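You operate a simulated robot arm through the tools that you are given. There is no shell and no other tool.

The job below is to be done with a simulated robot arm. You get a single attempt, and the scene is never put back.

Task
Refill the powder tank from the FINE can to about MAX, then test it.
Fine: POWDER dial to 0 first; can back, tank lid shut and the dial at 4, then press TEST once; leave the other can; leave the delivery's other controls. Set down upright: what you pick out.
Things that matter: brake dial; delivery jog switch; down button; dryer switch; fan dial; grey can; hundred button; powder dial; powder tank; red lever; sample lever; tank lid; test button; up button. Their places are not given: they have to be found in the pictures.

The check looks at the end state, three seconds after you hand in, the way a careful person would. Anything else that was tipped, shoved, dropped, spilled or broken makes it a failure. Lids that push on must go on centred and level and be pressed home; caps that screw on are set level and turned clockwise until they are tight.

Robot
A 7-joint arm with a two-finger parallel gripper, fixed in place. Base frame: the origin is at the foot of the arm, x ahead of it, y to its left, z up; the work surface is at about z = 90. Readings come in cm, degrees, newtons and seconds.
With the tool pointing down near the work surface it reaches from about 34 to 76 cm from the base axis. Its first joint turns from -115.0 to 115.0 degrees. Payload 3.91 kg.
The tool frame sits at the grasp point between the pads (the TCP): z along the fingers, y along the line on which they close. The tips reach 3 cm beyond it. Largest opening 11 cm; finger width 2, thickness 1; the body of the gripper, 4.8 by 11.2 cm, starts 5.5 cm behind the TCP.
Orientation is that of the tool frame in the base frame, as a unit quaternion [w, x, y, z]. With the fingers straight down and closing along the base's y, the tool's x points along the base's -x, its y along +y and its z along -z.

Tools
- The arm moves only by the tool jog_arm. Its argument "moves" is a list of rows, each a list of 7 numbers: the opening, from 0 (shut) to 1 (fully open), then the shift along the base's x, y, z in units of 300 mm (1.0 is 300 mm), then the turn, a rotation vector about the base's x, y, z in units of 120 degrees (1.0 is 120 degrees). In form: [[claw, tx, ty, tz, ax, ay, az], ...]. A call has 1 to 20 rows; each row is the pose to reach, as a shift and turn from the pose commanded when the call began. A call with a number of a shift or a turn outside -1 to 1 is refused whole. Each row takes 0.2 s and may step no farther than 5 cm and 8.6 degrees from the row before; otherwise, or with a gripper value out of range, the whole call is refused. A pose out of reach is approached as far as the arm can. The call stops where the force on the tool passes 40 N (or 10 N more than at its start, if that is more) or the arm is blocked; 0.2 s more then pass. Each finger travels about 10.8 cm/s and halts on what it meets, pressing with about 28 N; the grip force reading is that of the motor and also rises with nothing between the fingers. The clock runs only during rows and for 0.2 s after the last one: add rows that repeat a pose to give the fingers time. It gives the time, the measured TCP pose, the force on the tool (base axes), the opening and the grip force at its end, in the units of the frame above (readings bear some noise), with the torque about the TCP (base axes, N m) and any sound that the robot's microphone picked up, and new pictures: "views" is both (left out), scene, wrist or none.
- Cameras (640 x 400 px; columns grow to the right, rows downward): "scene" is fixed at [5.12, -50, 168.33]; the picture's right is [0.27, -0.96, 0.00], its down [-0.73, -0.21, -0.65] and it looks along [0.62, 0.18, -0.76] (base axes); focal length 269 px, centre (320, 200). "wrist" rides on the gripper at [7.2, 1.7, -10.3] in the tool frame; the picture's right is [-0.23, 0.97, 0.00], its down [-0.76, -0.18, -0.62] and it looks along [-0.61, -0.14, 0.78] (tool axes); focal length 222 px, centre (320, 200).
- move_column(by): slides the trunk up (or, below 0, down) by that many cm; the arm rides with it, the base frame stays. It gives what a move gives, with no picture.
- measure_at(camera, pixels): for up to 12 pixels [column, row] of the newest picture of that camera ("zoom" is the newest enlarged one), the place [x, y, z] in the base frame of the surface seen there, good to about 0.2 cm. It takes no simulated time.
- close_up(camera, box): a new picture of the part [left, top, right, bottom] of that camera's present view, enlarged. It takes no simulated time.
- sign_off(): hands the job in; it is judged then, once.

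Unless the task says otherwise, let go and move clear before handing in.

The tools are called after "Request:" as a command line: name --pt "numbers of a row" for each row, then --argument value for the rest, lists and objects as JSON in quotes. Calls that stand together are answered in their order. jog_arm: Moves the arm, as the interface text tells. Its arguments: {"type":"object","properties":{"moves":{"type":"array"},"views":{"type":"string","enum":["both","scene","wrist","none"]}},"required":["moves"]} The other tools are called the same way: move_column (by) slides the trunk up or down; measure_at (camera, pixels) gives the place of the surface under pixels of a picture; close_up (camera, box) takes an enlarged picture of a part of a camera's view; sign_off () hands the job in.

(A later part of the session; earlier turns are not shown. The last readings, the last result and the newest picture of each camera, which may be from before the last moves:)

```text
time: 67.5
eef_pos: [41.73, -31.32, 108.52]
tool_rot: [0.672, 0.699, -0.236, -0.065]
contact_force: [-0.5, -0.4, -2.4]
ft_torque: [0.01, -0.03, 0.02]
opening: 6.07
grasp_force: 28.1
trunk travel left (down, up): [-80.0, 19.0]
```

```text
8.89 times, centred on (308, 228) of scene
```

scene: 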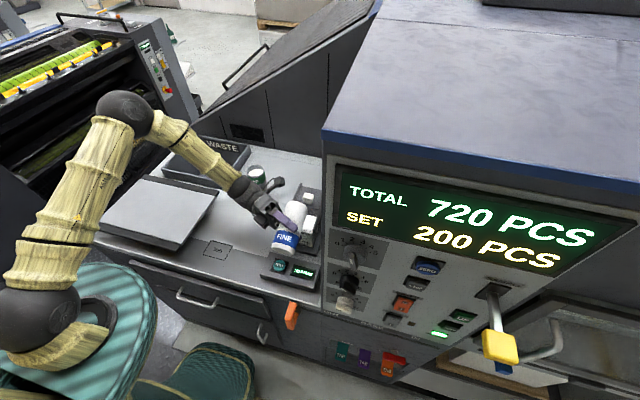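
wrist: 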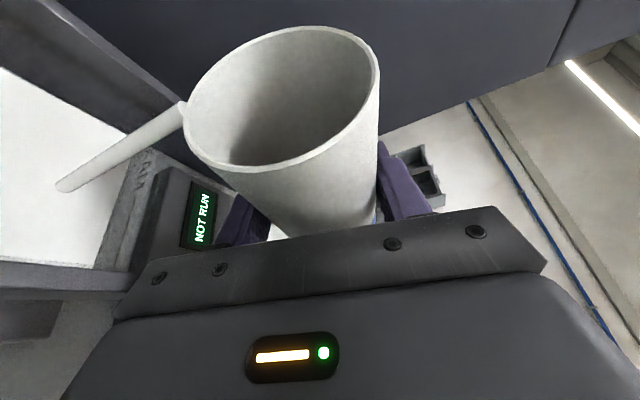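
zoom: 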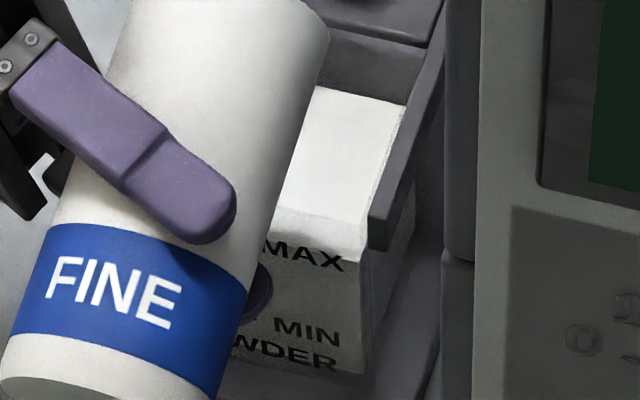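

The level is 99.4, close to MAX (about 100.2). Holding briefly to see whether it still flows.

Request:
jog_arm --pt "0 0 0 0 0 0 0"

Request:
measure_at --camera "wrist" --pixels '[[60, 210], [40, 220], [80, 240], [30, 180], [310, 140], [142, 185]]'

Request:
close_up --camera "wrist" --box '[0, 60, 240, 280]'

```text
time: 67.9
eef_pos: [41.67, -31.31, 108.42]
tool_rot: [0.672, 0.699, -0.234, -0.065]
contact_force: [-0.7, 0.6, -2.1]
ft_torque: [-0.01, 0.0, -0.01]
opening: 6.08
grasp_force: 27.5
trunk travel left (down, up): [-80.0, 19.0]
```

scene: 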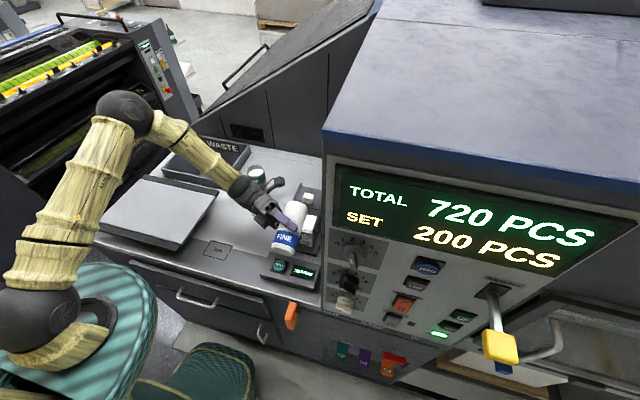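
wrist: 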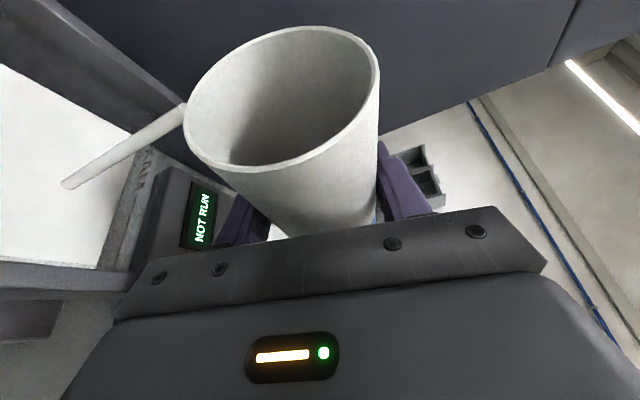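

```text
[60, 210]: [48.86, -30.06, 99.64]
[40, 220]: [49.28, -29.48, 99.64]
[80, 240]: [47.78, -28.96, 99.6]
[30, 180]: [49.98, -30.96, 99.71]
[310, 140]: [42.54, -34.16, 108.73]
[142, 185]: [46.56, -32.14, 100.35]
```

```text
1.82 times, centred on (120, 170) of wrist
```

zoom: 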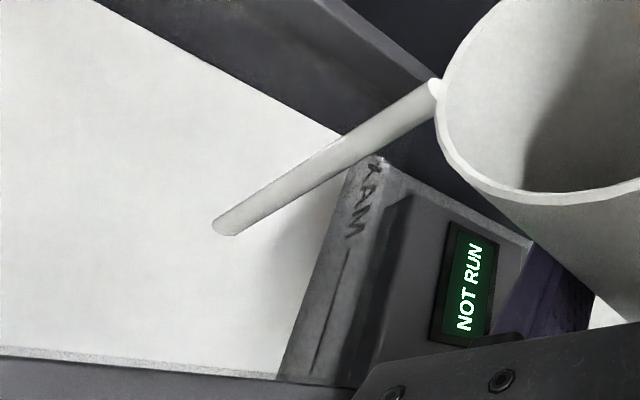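

The level is 99.65. The MAX line is visible in the zoom from (347,250) to (313,370), so I'll measure it.

Request:
measure_at --camera "zoom" --pixels '[[346, 255], [338, 285], [330, 310], [322, 340], [315, 365], [360, 205], [340, 220], [300, 350], [290, 375], [355, 235]]'

```text
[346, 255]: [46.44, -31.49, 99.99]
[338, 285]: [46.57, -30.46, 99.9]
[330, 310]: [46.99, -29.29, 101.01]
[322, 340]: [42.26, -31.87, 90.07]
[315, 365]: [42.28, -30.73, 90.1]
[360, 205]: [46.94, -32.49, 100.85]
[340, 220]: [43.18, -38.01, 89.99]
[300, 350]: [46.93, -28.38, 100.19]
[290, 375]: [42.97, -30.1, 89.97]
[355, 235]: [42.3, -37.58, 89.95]
```

MAX is at z≈100.0 and the level is ~99.65. I'll hold one more row and then tilt back along the same path, which should land at about MAX.

Request:
jog_arm --pt "0 0 0 0 0 0 0" --pt "0 -0.002 0 -0.013 0 -0.067 0" --pt "0 -0.003 0 -0.025 0 -0.133 0" --pt "0 -0.004 0 -0.038 0 -0.2 0" --pt "0 -0.004 0 -0.047 0 -0.258 0" --pt "0 0.007 0 -0.043 0 -0.325 0" --pt "0 0.017 0 -0.033 0 -0.383 0" --pt "0 0.016 0 0.0 0 -0.45 0" --pt "0 0.007 0 0.047 0 -0.517 0" --pt "0 0.0 0 0.09 0 -0.583 0" --pt "0 -0.007 0 0.12 0 -0.633 0" --pt "0 -0.007 0 0.12 0 -0.633 0"

Request:
close_up --camera "scene" --box '[270, 175, 330, 255]'

```text
time: 70.5
eef_pos: [41.54, -31.43, 112.04]
tool_rot: [-0.385, -0.59, 0.6, -0.379]
contact_force: [-0.2, -1.2, -0.5]
ft_torque: [-0.02, 0.02, -0.03]
opening: 6.09
grasp_force: 28.3
trunk travel left (down, up): [-80.0, 19.0]
```

scene: 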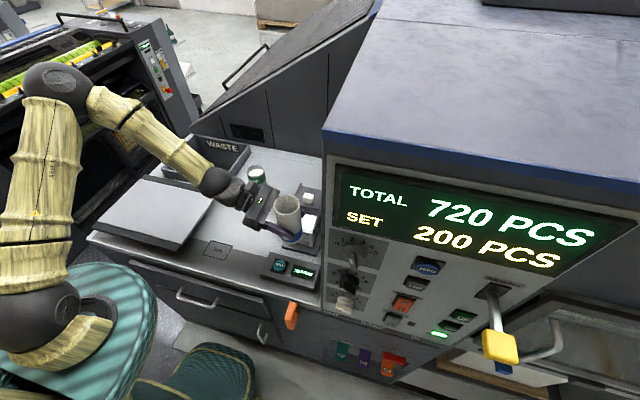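
wrist: 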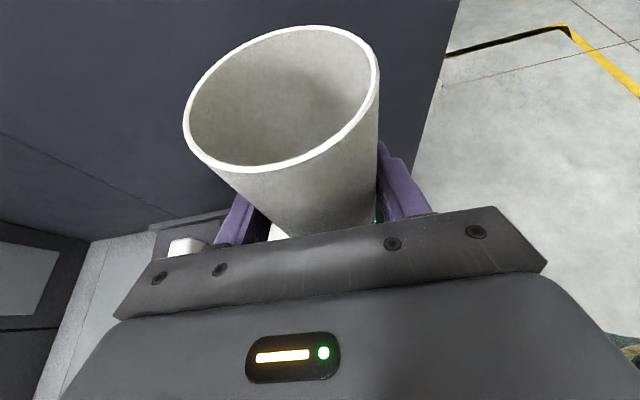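

```text
5.00 times, centred on (300, 215) of scene
```

zoom: 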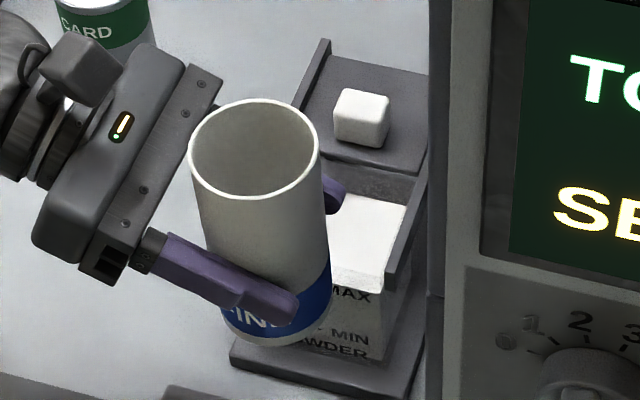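

The can is level again. I'll carry it back above its original spot and check the tank level from there.

Request:
jog_arm --pt "0 0 0.04 0 0 0 0" --pt "0 -0.01 0.12 0 0 0 0" --pt "0 -0.02 0.21 0 0 0 0" --pt "0 -0.03 0.3 0 0 0 0" --pt "0 -0.04 0.39 0 0 0 0" --pt "0 -0.055 0.47 0 0 0 0" --pt "0 -0.063 0.528 0 0 0 0" --pt "0 -0.063 0.528 0 0 0 0"

Request:
close_up --camera "scene" --box '[280, 200, 325, 250]'

Request:
measure_at --camera "scene" --pixels '[[300, 222], [305, 225], [310, 222], [302, 218], [294, 230], [295, 239], [289, 229], [296, 226]]'

```text
time: 72.3
eef_pos: [39.48, -15.65, 112.13]
tool_rot: [-0.385, -0.59, 0.599, -0.38]
contact_force: [0.8, -1.2, -1.5]
ft_torque: [0.02, -0.01, 0.02]
opening: 6.09
grasp_force: 28.0
trunk travel left (down, up): [-80.0, 19.0]
```

scene: 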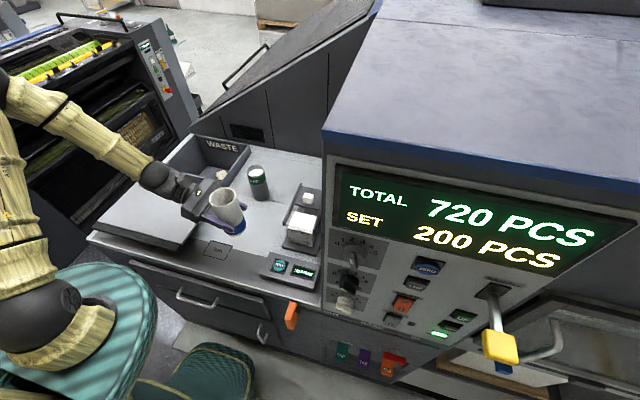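
wrist: 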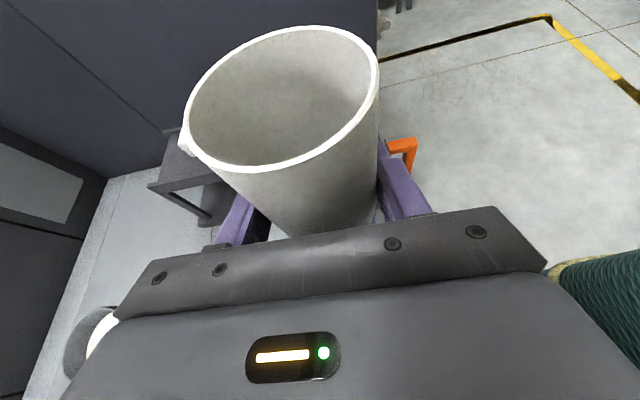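

```text
8.00 times, centred on (302, 225) of scene
```

zoom: 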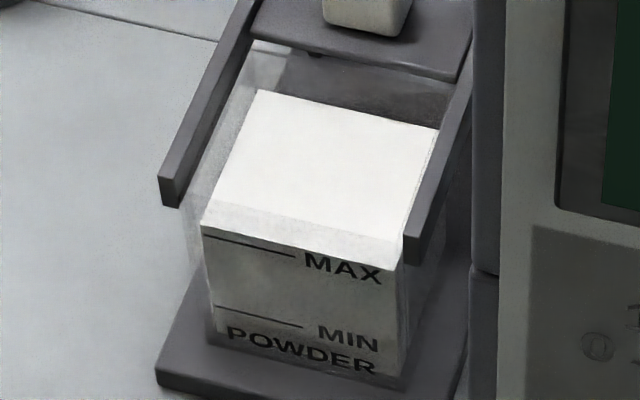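

```text
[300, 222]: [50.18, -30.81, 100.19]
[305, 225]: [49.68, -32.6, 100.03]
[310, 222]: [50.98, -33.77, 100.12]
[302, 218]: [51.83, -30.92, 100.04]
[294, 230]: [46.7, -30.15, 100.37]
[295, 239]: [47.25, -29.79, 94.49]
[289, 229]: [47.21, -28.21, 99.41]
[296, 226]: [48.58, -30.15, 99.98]
```

The level reads ≈100.05, right at the MAX line. Now I'll lower the can onto its original spot.

Request:
jog_arm --pt "0 0 0 -0.08 0 0 0" --pt "0 0 0 -0.18 0 0 0" --pt "0 0 0 -0.28 0 0 0" --pt "0 0 0 -0.37 0 0 0" --pt "0 0 0 -0.44 0 0 0" --pt "0 0 0 -0.48 0 0 0" --pt "0 0 0 -0.5 0 0 0" --pt "0 0 0 -0.51 0 0 0" --pt "0 0 0 -0.515 0 0 0" --pt "0 0 0 -0.515 0 0 0"

Request:
close_up --camera "scene" --box '[190, 210, 290, 290]'

```text
time: 74.5
eef_pos: [39.5, -15.44, 96.64]
tool_rot: [-0.384, -0.591, 0.599, -0.38]
contact_force: [0.0, 0.0, -1.2]
ft_torque: [-0.01, -0.01, -0.02]
opening: 6.07
grasp_force: 28.1
trunk travel left (down, up): [-80.0, 19.0]
```

scene: 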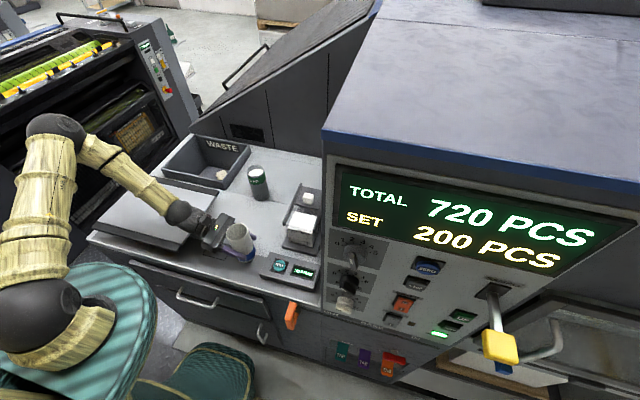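
wrist: 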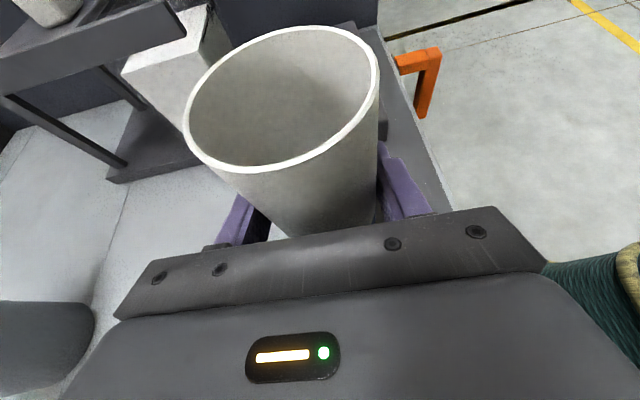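

```text
5.00 times, centred on (240, 250) of scene
```

zoom: 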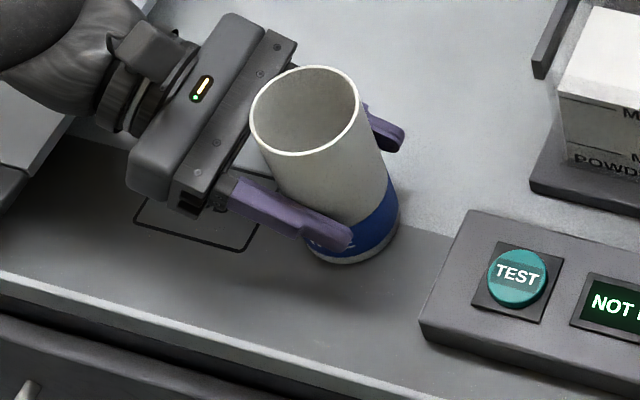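

The can is nearly down, with no contact force yet. I'll ease down a couple of millimetres to feel the surface.

Request:
jog_arm --pt "0 0 0 -0.003 0 0 0" --pt "0 0 0 -0.003 0 0 0" --pt "0 0 0 -0.005 0 0 0" --pt "0 0 0 -0.005 0 0 0" --views "none"

```text
time: 75.5
eef_pos: [39.67, -15.43, 96.48]
tool_rot: [-0.384, -0.591, 0.6, -0.379]
contact_force: [-0.5, 0.6, -1.2]
ft_torque: [0.01, 0.0, -0.01]
opening: 6.09
grasp_force: 28.0
trunk travel left (down, up): [-80.0, 19.0]
```

Still no contact. Continuing in 1 mm steps.

Request:
jog_arm --pt "0 0 0 -0.003 0 0 0" --pt "0 0 0 -0.003 0 0 0" --views "none"

Request:
jog_arm --pt "0 0 0 -0.003 0 0 0" --pt "0 0 0 -0.003 0 0 0" --views "none"

```text
time: 76.1
eef_pos: [39.58, -15.48, 96.54]
tool_rot: [-0.385, -0.59, 0.6, -0.38]
contact_force: [1.0, 0.2, 0.3]
ft_torque: [0.07, 0.0, -0.02]
opening: 6.1
grasp_force: 28.1
trunk travel left (down, up): [-80.0, 19.0]
```

```text
time: 76.7
eef_pos: [39.65, -15.42, 96.4]
tool_rot: [-0.385, -0.59, 0.599, -0.382]
contact_force: [1.9, 2.6, 14.1]
ft_torque: [0.43, 0.19, -0.09]
opening: 6.08
grasp_force: 28.3
trunk travel left (down, up): [-80.0, 19.0]
```

Contact at 14 N, so the can is seated. I'll relax a touch, open slowly, then back away upward.

Request:
jog_arm --pt "0 0 0 0.002 0 0 0" --pt "0.58 0 0 0.002 0 0 0" --pt "0.65 0 0 0.002 0 0 0" --pt "0.8 0 0 0.002 0 0 0" --pt "1 0 0 0.002 0 0 0" --pt "1 0 0 0.002 0 0 0"

```text
time: 78.1
eef_pos: [39.69, -15.53, 96.33]
tool_rot: [-0.385, -0.59, 0.599, -0.38]
contact_force: [0.3, 0.1, 0.1]
ft_torque: [-0.01, 0.0, 0.0]
opening: 10.99
grasp_force: 0.0
trunk travel left (down, up): [-80.0, 19.0]
```

scene: 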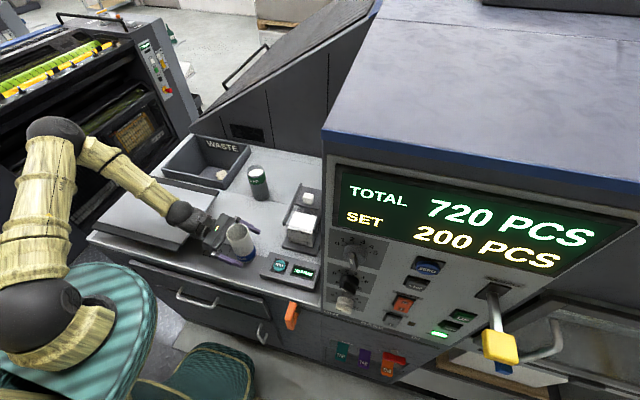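
wrist: 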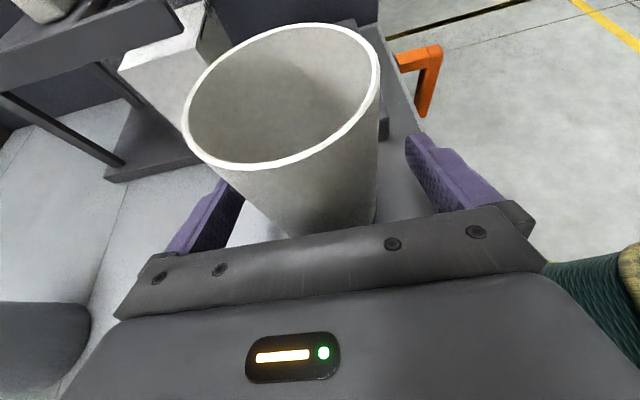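

Released, with the can standing upright at its spot. I'll rise straight up 29 cm.

Request:
jog_arm --pt "1 0 0 0.06 0 0 0" --pt "1 0 0 0.15 0 0 0" --pt "1 0 0.01 0.27 0 0 0" --pt "1 0 0.02 0.4 0 0 0" --pt "1 0 0.03 0.53 0 0 0" --pt "1 0 0.04 0.66 0 0 0" --pt "1 0 0.05 0.79 0 0 0" --pt "1 0 0.05 0.92 0 0 0" --pt "1 0 0.05 0.97 0 0 0" --pt "1 0 0.05 0.97 0 0 0"

Request:
close_up --camera "scene" --box '[200, 180, 330, 290]'

```text
time: 80.3
eef_pos: [39.61, -14.12, 125.36]
tool_rot: [-0.384, -0.591, 0.6, -0.38]
contact_force: [-0.3, 0.1, -0.3]
ft_torque: [0.02, -0.01, 0.0]
opening: 10.99
grasp_force: 0.1
trunk travel left (down, up): [-80.0, 19.0]
```

scene: 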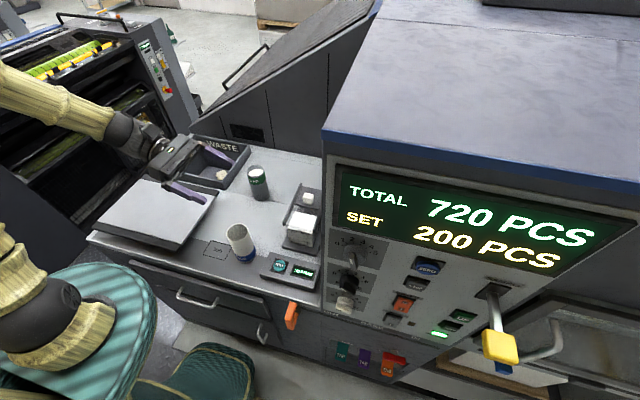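
wrist: 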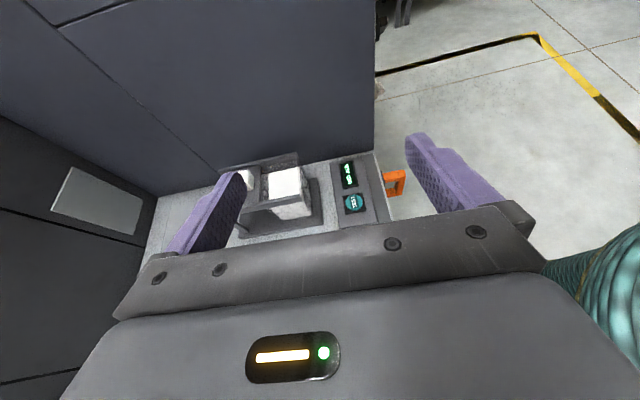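

```text
3.64 times, centred on (265, 235) of scene
```

zoom: 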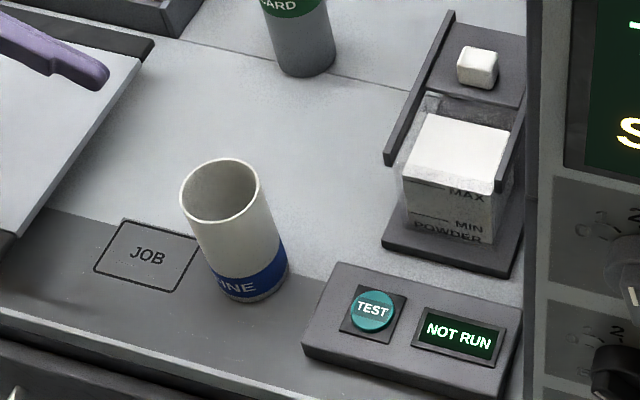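

The FINE can is upright in place and the tank is at MAX. Next is shutting the lid, so I'll bring the tool back to straight down, pitching first and then yawing.

Request:
jog_arm --pt "0.8 0.02 0.02 0.02 0.068 0 0" --pt "0.6 0.04 0.04 0.04 0.136 0 0" --pt "0.4 0.06 0.06 0.06 0.204 0 0" --pt "0.4 0.08 0.06 0.08 0.272 0 0" --pt "0.4 0.1 0.06 0.1 0.34 0 0" --pt "0.4 0.12 0.06 0.1 0.408 0 0" --pt "0.4 0.14 0.06 0.1 0.476 0 0" --pt "0.4 0.16 0.06 0.1 0.542 0 0" --pt "0.4 0.16 0.06 0.1 0.542 0 0" --views "none"

Request:
jog_arm --pt "0.4 0.03 -0.05 0 0 0 -0.068" --pt "0.4 0.06 -0.1 0 0 0 -0.136" --pt "0.4 0.1 -0.15 0 0 0 -0.204" --pt "0.4 0.14 -0.2 0 0 0 -0.272" --pt "0.4 0.18 -0.25 0 0 0 -0.34" --pt "0.4 0.22 -0.3 0 0 0 -0.408" --pt "0.4 0.26 -0.36 0 0 0 -0.476" --pt "0.4 0.3 -0.42 0 0 0 -0.544" --pt "0.4 0.34 -0.5 0 0 0 -0.612" --pt "0.4 0.38 -0.58 0 0 0 -0.68" --pt "0.4 0.4 -0.63 0 0 0 -0.748" --pt "0.4 0.4 -0.63 0 0 0 -0.748"

```text
time: 82.3
eef_pos: [44.34, -12.11, 128.57]
tool_rot: [-0.006, -0.705, 0.709, 0.003]
contact_force: [-0.6, 0.3, 0.5]
ft_torque: [0.0, 0.01, 0.03]
opening: 4.39
grasp_force: 0.0
trunk travel left (down, up): [-80.0, 19.0]
```

```text
time: 84.9
eef_pos: [56.39, -30.99, 128.59]
tool_rot: [-0.003, 0.003, 1.0, 0.007]
contact_force: [0.0, 0.5, -0.7]
ft_torque: [-0.02, 0.0, -0.03]
opening: 4.41
grasp_force: 0.1
trunk travel left (down, up): [-80.0, 19.0]
```

scene: 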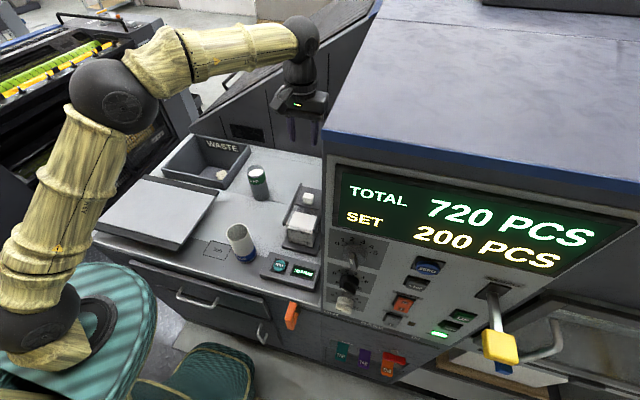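
wrist: 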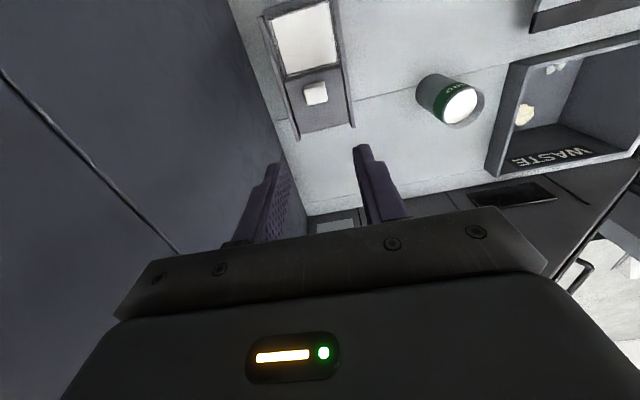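

Tool down, above the lid. I'll measure the knob at (316,92).

Request:
measure_at --camera "wrist" --pixels '[[316, 90], [307, 88], [325, 86], [316, 98], [300, 120], [305, 40], [300, 75]]'

Request:
measure_at --camera "scene" --pixels '[[308, 197], [306, 194], [307, 203]]'

```text
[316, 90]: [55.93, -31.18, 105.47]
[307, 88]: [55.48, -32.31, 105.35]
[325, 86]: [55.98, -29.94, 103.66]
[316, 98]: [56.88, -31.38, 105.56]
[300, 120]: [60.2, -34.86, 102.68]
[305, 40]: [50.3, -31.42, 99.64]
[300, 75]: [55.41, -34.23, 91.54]
```

```text
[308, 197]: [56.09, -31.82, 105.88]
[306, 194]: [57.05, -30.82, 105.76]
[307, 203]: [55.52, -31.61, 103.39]
```

The knob is at x≈55.4–57.6, y≈-31.3. Descending to grip it as before.

Request:
jog_arm --pt "0.4 0.005 -0.006 -0.12 0 0 0" --pt "0.4 0.005 -0.012 -0.25 0 0 0" --pt "0.4 0.005 -0.012 -0.38 0 0 0" --pt "0.4 0.005 -0.012 -0.51 0 0 0" --pt "0.38 0.005 -0.012 -0.62 0 0 0" --pt "0.38 0.005 -0.012 -0.7 0 0 0" --pt "0.38 0.005 -0.012 -0.742 0 0 0" --pt "0.38 0.005 -0.012 -0.742 0 0 0"

```text
time: 86.7
eef_pos: [56.48, -31.53, 106.29]
tool_rot: [-0.003, 0.002, 1.0, 0.005]
contact_force: [0.0, -0.3, 0.5]
ft_torque: [0.01, 0.0, -0.02]
opening: 4.17
grasp_force: 0.0
trunk travel left (down, up): [-80.0, 19.0]
```

scene: 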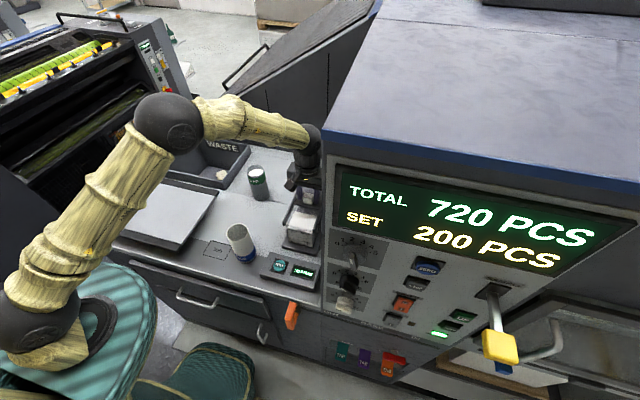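
wrist: 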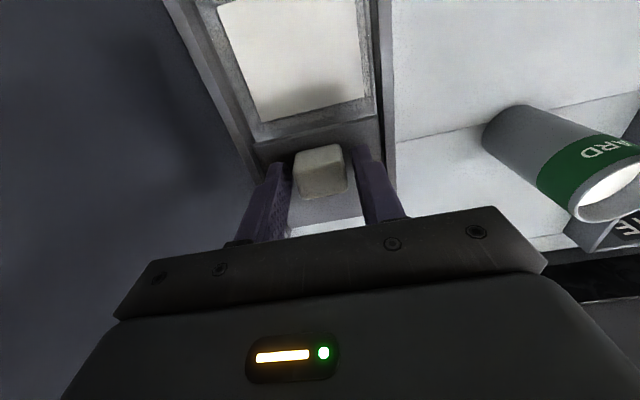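

Aligned. I'll close on the knob and slide the lid forward (-x) 8 cm.

Request:
jog_arm --pt "0 0 0 0 0 0 0" --pt "0 0 0 0 0 0 0" --pt "0 0 0 0 0 0 0" --pt "0 -0.02 0 0 0 0 0" --pt "0 -0.045 0 0 0 0 0" --pt "0 -0.07 0 0 0 0 0" --pt "0 -0.095 0 0 0 0 0" --pt "0 -0.12 0 0 0 0 0" --pt "0 -0.145 0 0 0 0 0" --pt "0 -0.17 0 0 0 0 0" --pt "0 -0.195 0 0 0 0 0" --pt "0 -0.22 0 0 0 0 0" --pt "0 -0.24 0 0 0 0 0" --pt "0 -0.255 0 0 0 0 0" --pt "0 -0.262 0 0 0 0 0" --pt "0 -0.262 0 0 0 0 0"

```text
time: 90.1
eef_pos: [48.56, -31.46, 106.21]
tool_rot: [-0.003, 0.001, 1.0, 0.006]
contact_force: [-0.7, 2.5, 0.3]
ft_torque: [-1.01, -1.06, 0.32]
opening: 3.19
grasp_force: 44.9
trunk travel left (down, up): [-80.0, 19.0]
```

scene: 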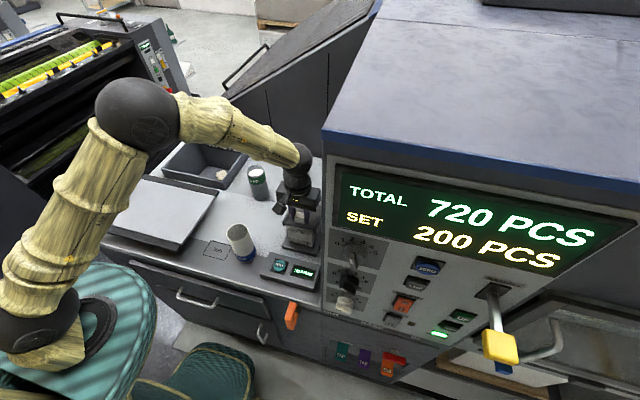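
wrist: 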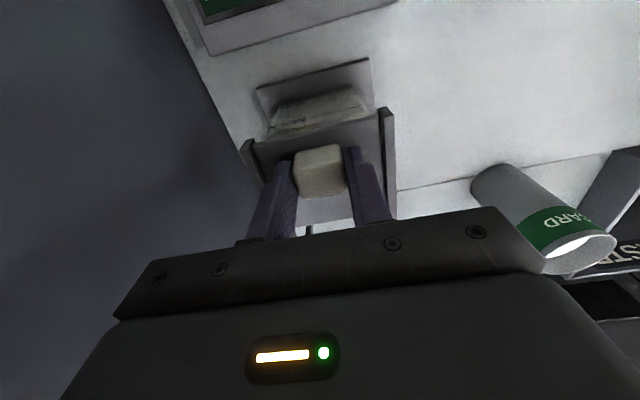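

The lid is back where it began. I'll nudge slightly further to feel for the end stop.

Request:
jog_arm --pt "0 -0.005 0 0 0 0 0" --pt "0 -0.01 0 0 0 0 0" --pt "0 -0.01 0 0 0 0 0" --views "wrist"

```text
time: 90.9
eef_pos: [48.4, -31.41, 106.29]
tool_rot: [-0.004, 0.002, 1.0, 0.005]
contact_force: [2.7, -0.3, 4.2]
ft_torque: [-0.96, 0.62, 0.16]
opening: 3.18
grasp_force: 45.1
trunk travel left (down, up): [-80.0, 19.0]
```

wrist: 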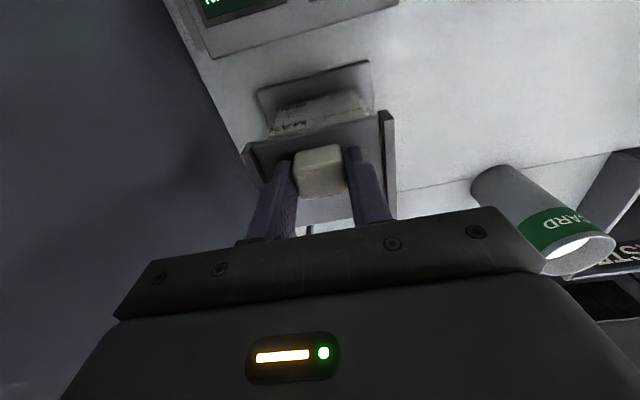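

Position matches the original. One more small nudge to see whether it's against a stop.

Request:
jog_arm --pt "0 -0.006 0 0 0 0 0" --pt "0 -0.012 0 0 0 0 0" --pt "0 -0.012 0 0 0 0 0" --views "wrist"

```text
time: 91.7
eef_pos: [48.47, -31.52, 106.12]
tool_rot: [-0.002, 0.001, 1.0, 0.006]
contact_force: [18.5, -2.7, 6.1]
ft_torque: [-0.95, -0.53, -0.04]
opening: 3.19
grasp_force: 45.0
trunk travel left (down, up): [-80.0, 19.0]
```

wrist: 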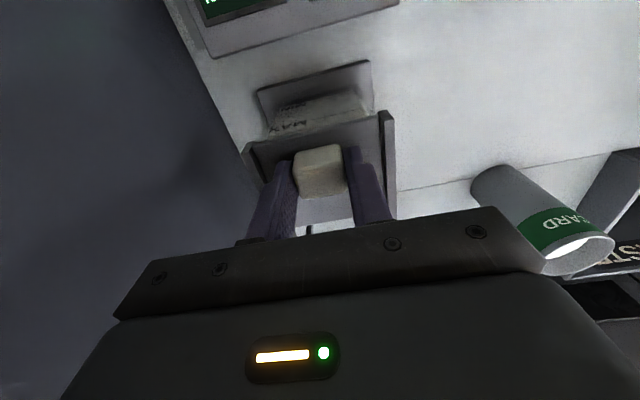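

It's against the end stop at 18 N, so the lid is shut. Relaxing, releasing and lifting away.

Request:
jog_arm --pt "0 0.01 0 0 0 0 0" --pt "0.38 0.01 0 0 0 0 0" --pt "0.38 0.01 0 0 0 0 0" --pt "0.38 0.01 0 0.05 0 0 0" --pt "0.38 0.01 0 0.15 0 0 0" --pt "0.38 -0.02 0 0.28 0 0 0" --pt "0.38 -0.06 0 0.4 0 0 0" --pt "0.38 -0.13 0.02 0.51 0 0 0" --pt "0.38 -0.22 0.04 0.61 0 0 0" --pt "0.38 -0.31 0.05 0.7 0 0 0" --pt "0.38 -0.37 0.05 0.75 0 0 0" --pt "0.38 -0.37 0.05 0.75 0 0 0"

Request:
close_up --camera "scene" --box '[220, 170, 340, 290]'

```text
time: 94.3
eef_pos: [36.95, -29.94, 128.78]
tool_rot: [-0.003, 0.001, 1.0, 0.007]
contact_force: [1.3, 0.4, -0.2]
ft_torque: [-0.01, 0.0, 0.01]
opening: 4.2
grasp_force: 0.0
trunk travel left (down, up): [-80.0, 19.0]
```

scene: 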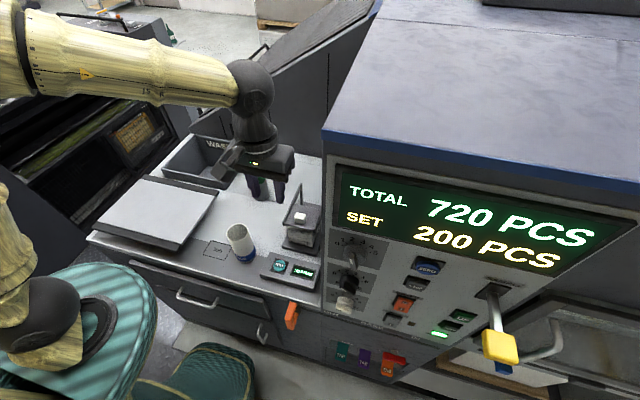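
wrist: 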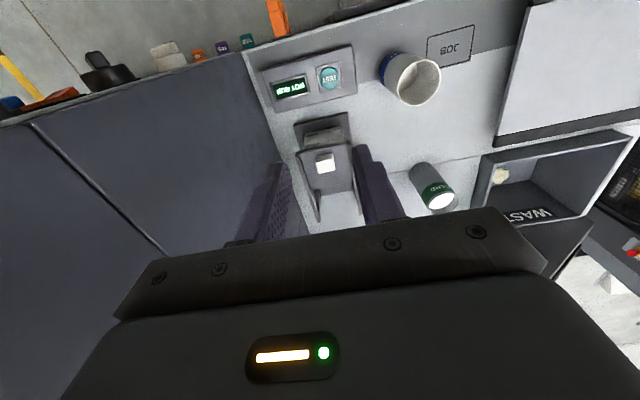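

```text
3.33 times, centred on (280, 230) of scene
```

zoom: 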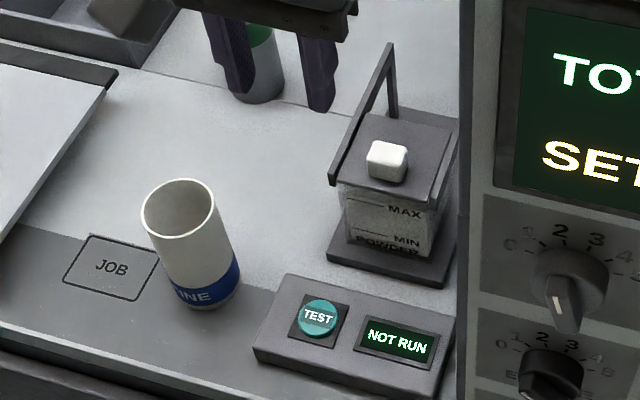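

The lid is shut on the tank. Now on to the powder dial: I'll swing the tool back to +x along the earlier path.

Request:
jog_arm --pt "0.4 -0.04 0.0 0.04 0 -0.068 0" --pt "0.4 -0.1 -0.02 0.08 0 -0.136 0" --pt "0.4 -0.17 -0.04 0.11 0 -0.204 0" --pt "0.4 -0.24 -0.07 0.14 0 -0.272 0" --pt "0.4 -0.31 -0.1 0.14 0 -0.34 0" --pt "0.4 -0.38 -0.13 0.14 0 -0.408 0" --pt "0.4 -0.45 -0.16 0.14 0 -0.476 0" --pt "0.4 -0.52 -0.19 0.14 0 -0.544 0" --pt "0.4 -0.59 -0.22 0.14 0 -0.612 0" --pt "0.4 -0.66 -0.25 0.14 0 -0.68 0" --pt "0.4 -0.7 -0.27 0.14 0 -0.75 0" --pt "0.4 -0.7 -0.27 0.14 0 -0.75 0" --views "none"

Request:
jog_arm --pt "0.4 0 -0.03 -0.03 0.07 0 0" --pt "0.4 0 -0.06 -0.06 0.14 0 0" --pt "0.4 0 -0.09 -0.1 0.21 0 0" --pt "0.4 0 -0.12 -0.14 0.28 0 0" --pt "0.4 0 -0.15 -0.18 0.35 0 0" --pt "0.4 0 -0.18 -0.22 0.42 0 0" --pt "0.4 0 -0.21 -0.26 0.49 0 0" --pt "0.4 0 -0.24 -0.28 0.56 0 0" --pt "0.4 0 -0.27 -0.3 0.63 0 0" --pt "0.4 0 -0.3 -0.32 0.7 0 0" --pt "0.4 0 -0.33 -0.34 0.77 0 0" --pt "0.4 0 -0.36 -0.36 0.84 0 0" --pt "0.4 0 -0.38 -0.38 0.875 0 0" --pt "0.4 0 -0.38 -0.38 0.875 0 0" --views "none"

Request:
move_column --by -18

Request:
jog_arm --pt "0.4 0 0 0 0 0 0"

```text
time: 96.9
eef_pos: [15.94, -38.03, 132.83]
tool_rot: [0.705, -0.003, 0.709, 0.005]
contact_force: [0.6, -0.4, 0.1]
ft_torque: [0.02, -0.05, 0.01]
opening: 4.41
grasp_force: 0.1
trunk travel left (down, up): [-80.0, 19.0]
```

```text
time: 99.9
eef_pos: [15.85, -49.44, 121.64]
tool_rot: [0.431, 0.557, 0.427, 0.567]
contact_force: [0.0, -0.4, 0.1]
ft_torque: [-0.01, 0.03, 0.0]
opening: 4.42
grasp_force: 0.1
trunk travel left (down, up): [-80.0, 19.0]
```

```text
time: 101.9
eef_pos: [15.96, -49.42, 103.58]
tool_rot: [0.431, 0.557, 0.428, 0.566]
contact_force: [-0.4, 0.2, -0.1]
ft_torque: [0.0, 0.01, 0.04]
opening: 4.41
grasp_force: 0.0
trunk travel left (down, up): [-62.0, 37.0]
```

```text
time: 102.3
eef_pos: [15.81, -49.51, 103.54]
tool_rot: [0.432, 0.557, 0.427, 0.566]
contact_force: [0.1, 0.0, -0.2]
ft_torque: [-0.02, 0.0, -0.02]
opening: 4.41
grasp_force: 0.0
trunk travel left (down, up): [-62.0, 37.0]
```

scene: 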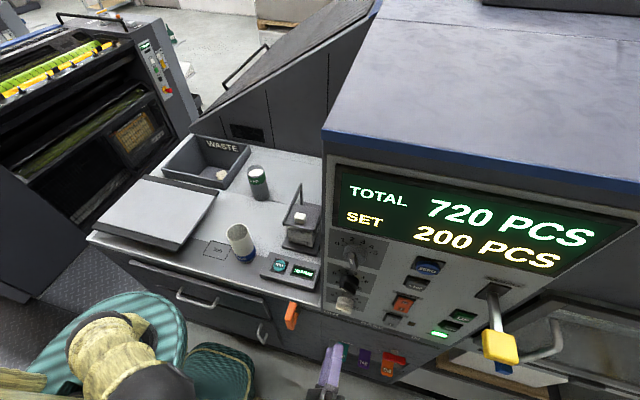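
wrist: 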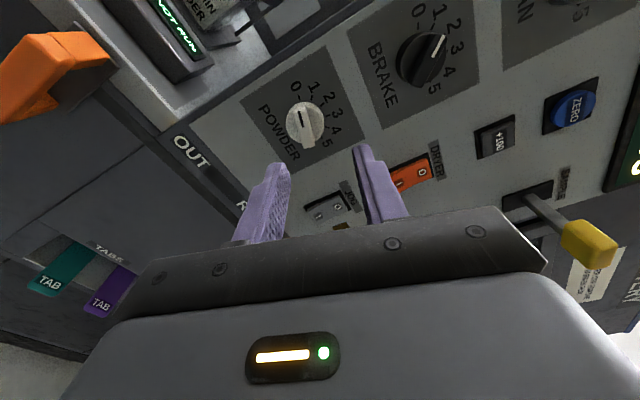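

The dial still reads 0 and the tool is aligned with its bar. I'll first test in the air whether the full +120° roll is reachable from here.

Request:
jog_arm --pt "0.4 0 0 0 0.07 0 0" --pt "0.4 0 0 0 0.14 0 0" --pt "0.4 0 0 0 0.21 0 0" --pt "0.4 0 0 0 0.28 0 0" --pt "0.4 0 0 0 0.35 0 0" --pt "0.4 0 0 0 0.42 0 0" --pt "0.4 0 0 0 0.49 0 0" --pt "0.4 0 0 0 0.56 0 0" --pt "0.4 0 0 0 0.63 0 0" --pt "0.4 0 0 0 0.7 0 0" --pt "0.4 0 0 0 0.77 0 0" --pt "0.4 0 0 0 0.84 0 0" --pt "0.4 0 0 0 0.91 0 0" --pt "0.4 0 0 0 0.98 0 0" --pt "0.4 0 0 0 1.0 0 0" --pt "0.4 0 0 0 1.0 0 0" --views "wrist"

```text
time: 105.7
eef_pos: [15.81, -49.59, 103.53]
tool_rot: [-0.267, 0.653, -0.276, 0.653]
contact_force: [-0.2, 0.0, -0.1]
ft_torque: [0.0, 0.0, -0.01]
opening: 4.42
grasp_force: 0.0
trunk travel left (down, up): [-62.0, 37.0]
```

wrist: 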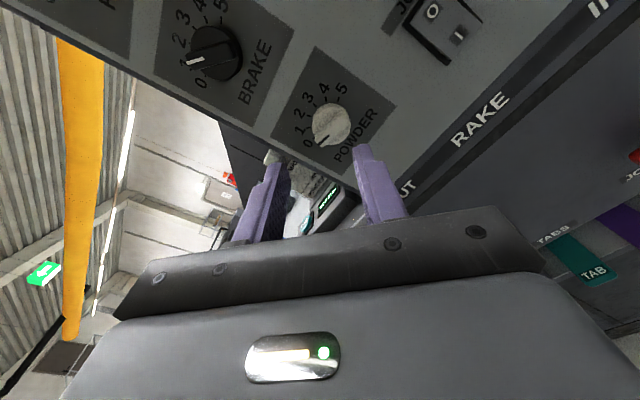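

The full 120° is reachable. Rolling back to match the bar.

Request:
jog_arm --pt "0.4 0 0 0 -0.07 0 0" --pt "0.4 0 0 0 -0.14 0 0" --pt "0.4 0 0 0 -0.21 0 0" --pt "0.4 0 0 0 -0.28 0 0" --pt "0.4 0 0 0 -0.35 0 0" --pt "0.4 0 0 0 -0.42 0 0" --pt "0.4 0 0 0 -0.49 0 0" --pt "0.4 0 0 0 -0.56 0 0" --pt "0.4 0 0 0 -0.63 0 0" --pt "0.4 0 0 0 -0.7 0 0" --pt "0.4 0 0 -0.01 -0.77 0 0" --pt "0.4 0 0 -0.02 -0.84 0 0" --pt "0.4 0.06 0.003 -0.03 -0.91 0 0" --pt "0.4 0.12 0.005 -0.037 -0.98 0 0" --pt "0.35 0.18 0.005 -0.037 -1.0 0 0" --pt "0.35 0.18 0.005 -0.037 -1.0 0 0" --views "wrist"

Request:
close_up --camera "wrist" --box '[230, 60, 430, 220]'

```text
time: 109.1
eef_pos: [21.19, -49.41, 102.6]
tool_rot: [0.431, 0.557, 0.428, 0.566]
contact_force: [0.0, -0.3, -0.6]
ft_torque: [-0.01, 0.0, -0.01]
opening: 3.85
grasp_force: 0.1
trunk travel left (down, up): [-62.0, 37.0]
```

wrist: 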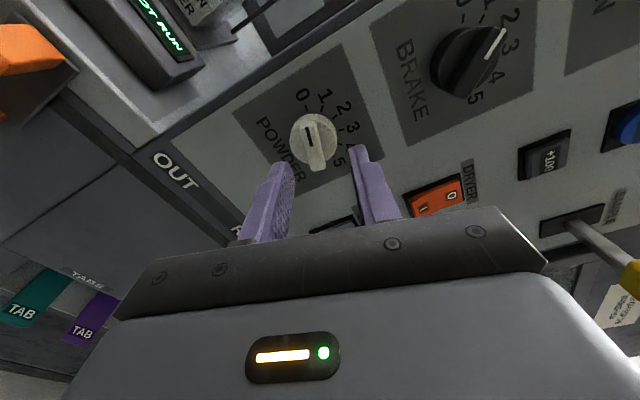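

```text
2.50 times, centred on (330, 140) of wrist
```

zoom: 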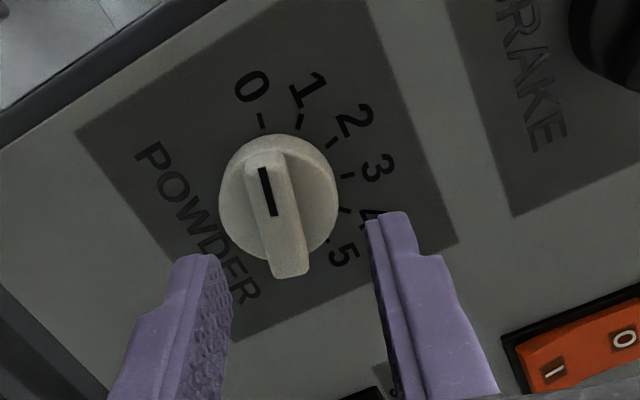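

Aligned. Advancing 3.5 cm and closing on the bar.

Request:
jog_arm --pt "0.3 0.06 0 -0.012 0 0 0" --pt "0.3 0.1 0 -0.012 0 0 0" --pt "0.3 0.118 0 -0.012 0 0 0" --pt "0.3 0.118 0 -0.012 0 0 0" --pt "0 0.118 0 -0.012 0 0 0" --pt "0 0.118 0 -0.012 0 0 0" --pt "0 0.118 0 -0.012 0 0 0" --views "wrist"

```text
time: 110.7
eef_pos: [24.84, -49.41, 102.04]
tool_rot: [0.43, 0.559, 0.428, 0.566]
contact_force: [-1.8, 9.1, -18.0]
ft_torque: [0.03, 0.66, 0.28]
opening: 1.3
grasp_force: 45.1
trunk travel left (down, up): [-62.0, 37.0]
```

wrist: 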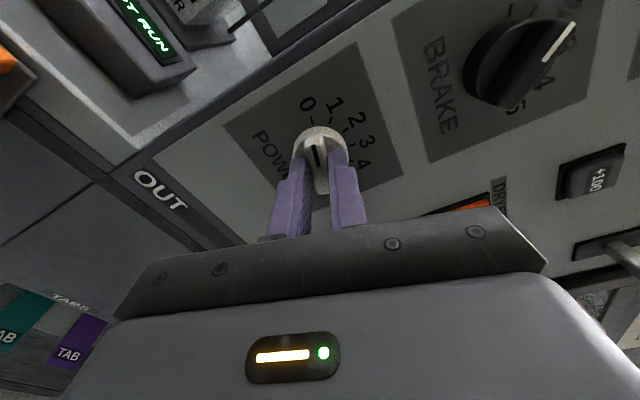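

Gripped. I'll relieve the downward load slightly and start turning clockwise toward 4.

Request:
jog_arm --pt "0 0 0.001 -0.005 0 0 0" --pt "0 0 0.001 -0.005 0.05 0 0" --pt "0 0 0.001 -0.005 0.1 0 0" --pt "0 0 0.001 -0.005 0.15 0 0" --pt "0 0 0.001 -0.005 0.2 0 0" --views "wrist"

```text
time: 111.9
eef_pos: [24.82, -49.44, 101.95]
tool_rot: [0.305, 0.635, 0.301, 0.643]
contact_force: [1.5, -2.7, -3.9]
ft_torque: [0.02, 0.31, 0.2]
opening: 1.3
grasp_force: 44.6
trunk travel left (down, up): [-62.0, 37.0]
```

wrist: 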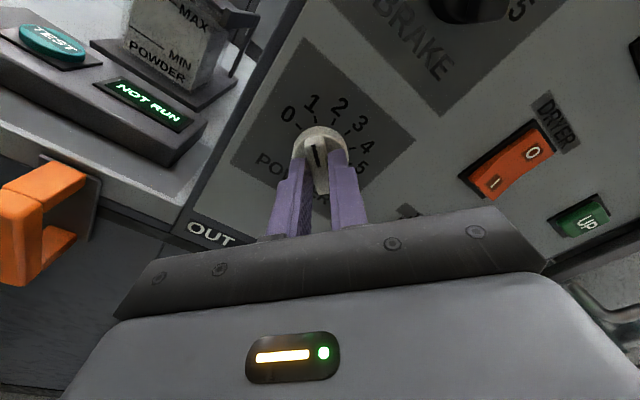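

The dial turns smoothly with low forces. Continuing clockwise.

Request:
jog_arm --pt "0 0 0 0 0.05 0 0" --pt "0 0 0 0 0.1 0 0" --pt "0 0 0 0 0.15 0 0" --pt "0 0 0 0 0.2 0 0" --pt "0 0 0 0 0.25 0 0" --pt "0 0 0 0 0.3 0 0" --views "wrist"

```text
time: 113.3
eef_pos: [24.79, -49.4, 101.99]
tool_rot: [0.095, 0.698, 0.086, 0.705]
contact_force: [-0.4, -11.4, 16.1]
ft_torque: [-0.02, 0.98, -0.27]
opening: 1.27
grasp_force: 45.3
trunk travel left (down, up): [-62.0, 37.0]
```

wrist: 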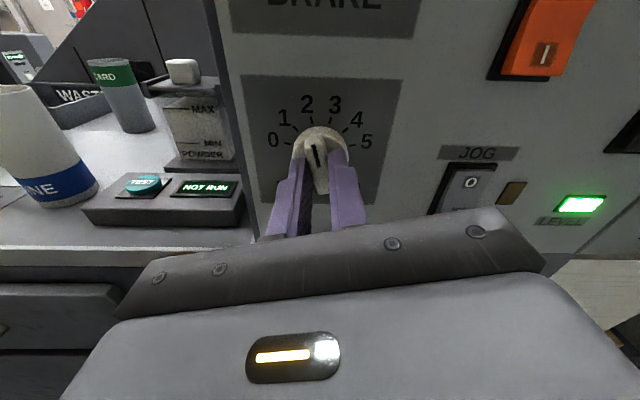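

Now at about 2 (-15°). Relieving the small side load and continuing.

Request:
jog_arm --pt "0 0 -0.003 0.004 0.0 0 0" --pt "0 0 -0.003 0.004 0.05 0 0" --pt "0 0 -0.003 0.004 0.1 0 0" --pt "0 0 -0.003 0.004 0.15 0 0" --pt "0 0 -0.003 0.004 0.2 0 0" --pt "0 0 -0.003 0.004 0.25 0 0" --views "wrist"

```text
time: 114.7
eef_pos: [24.78, -49.51, 102.19]
tool_rot: [-0.09, 0.699, -0.099, 0.703]
contact_force: [-0.3, -5.7, 4.8]
ft_torque: [-0.02, -1.56, -0.2]
opening: 1.25
grasp_force: 45.6
trunk travel left (down, up): [-62.0, 37.0]
```

wrist: 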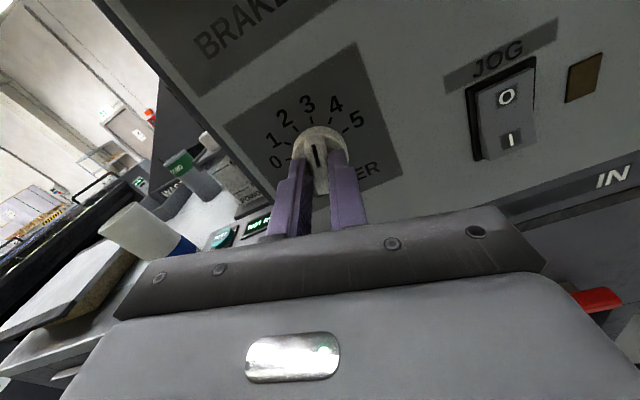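

Now at about 3 (+15°). Turning the last 30°.

Request:
jog_arm --pt "0 0 -0.001 0.001 0.05 0 0" --pt "0 0 -0.001 0.001 0.1 0 0" --pt "0 0 -0.001 0.001 0.15 0 0" --pt "0 0 -0.001 0.001 0.2 0 0" --pt "0 0 -0.001 0.001 0.252 0 0" --pt "0 0 -0.001 0.001 0.252 0 0" --views "wrist"

Request:
close_up --camera "wrist" --box '[230, 60, 430, 220]'

```text
time: 116.1
eef_pos: [24.87, -49.56, 102.03]
tool_rot: [-0.268, 0.652, -0.278, 0.653]
contact_force: [-4.9, -6.7, 4.2]
ft_torque: [-0.02, 0.17, 0.62]
opening: 1.29
grasp_force: 45.0
trunk travel left (down, up): [-62.0, 37.0]
```

wrist: 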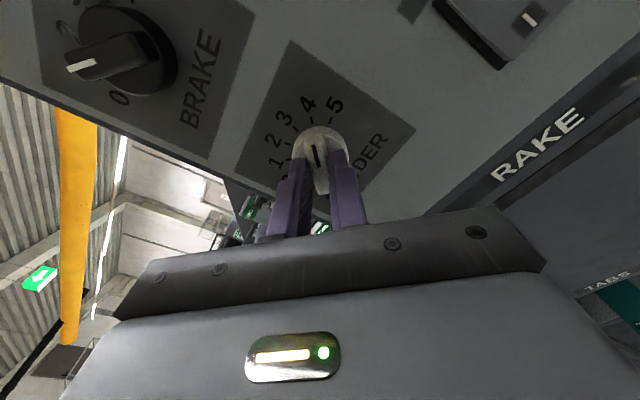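

```text
2.50 times, centred on (330, 140) of wrist
```

zoom: 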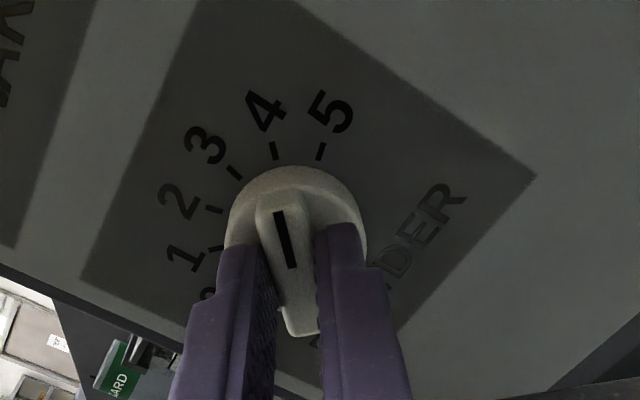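

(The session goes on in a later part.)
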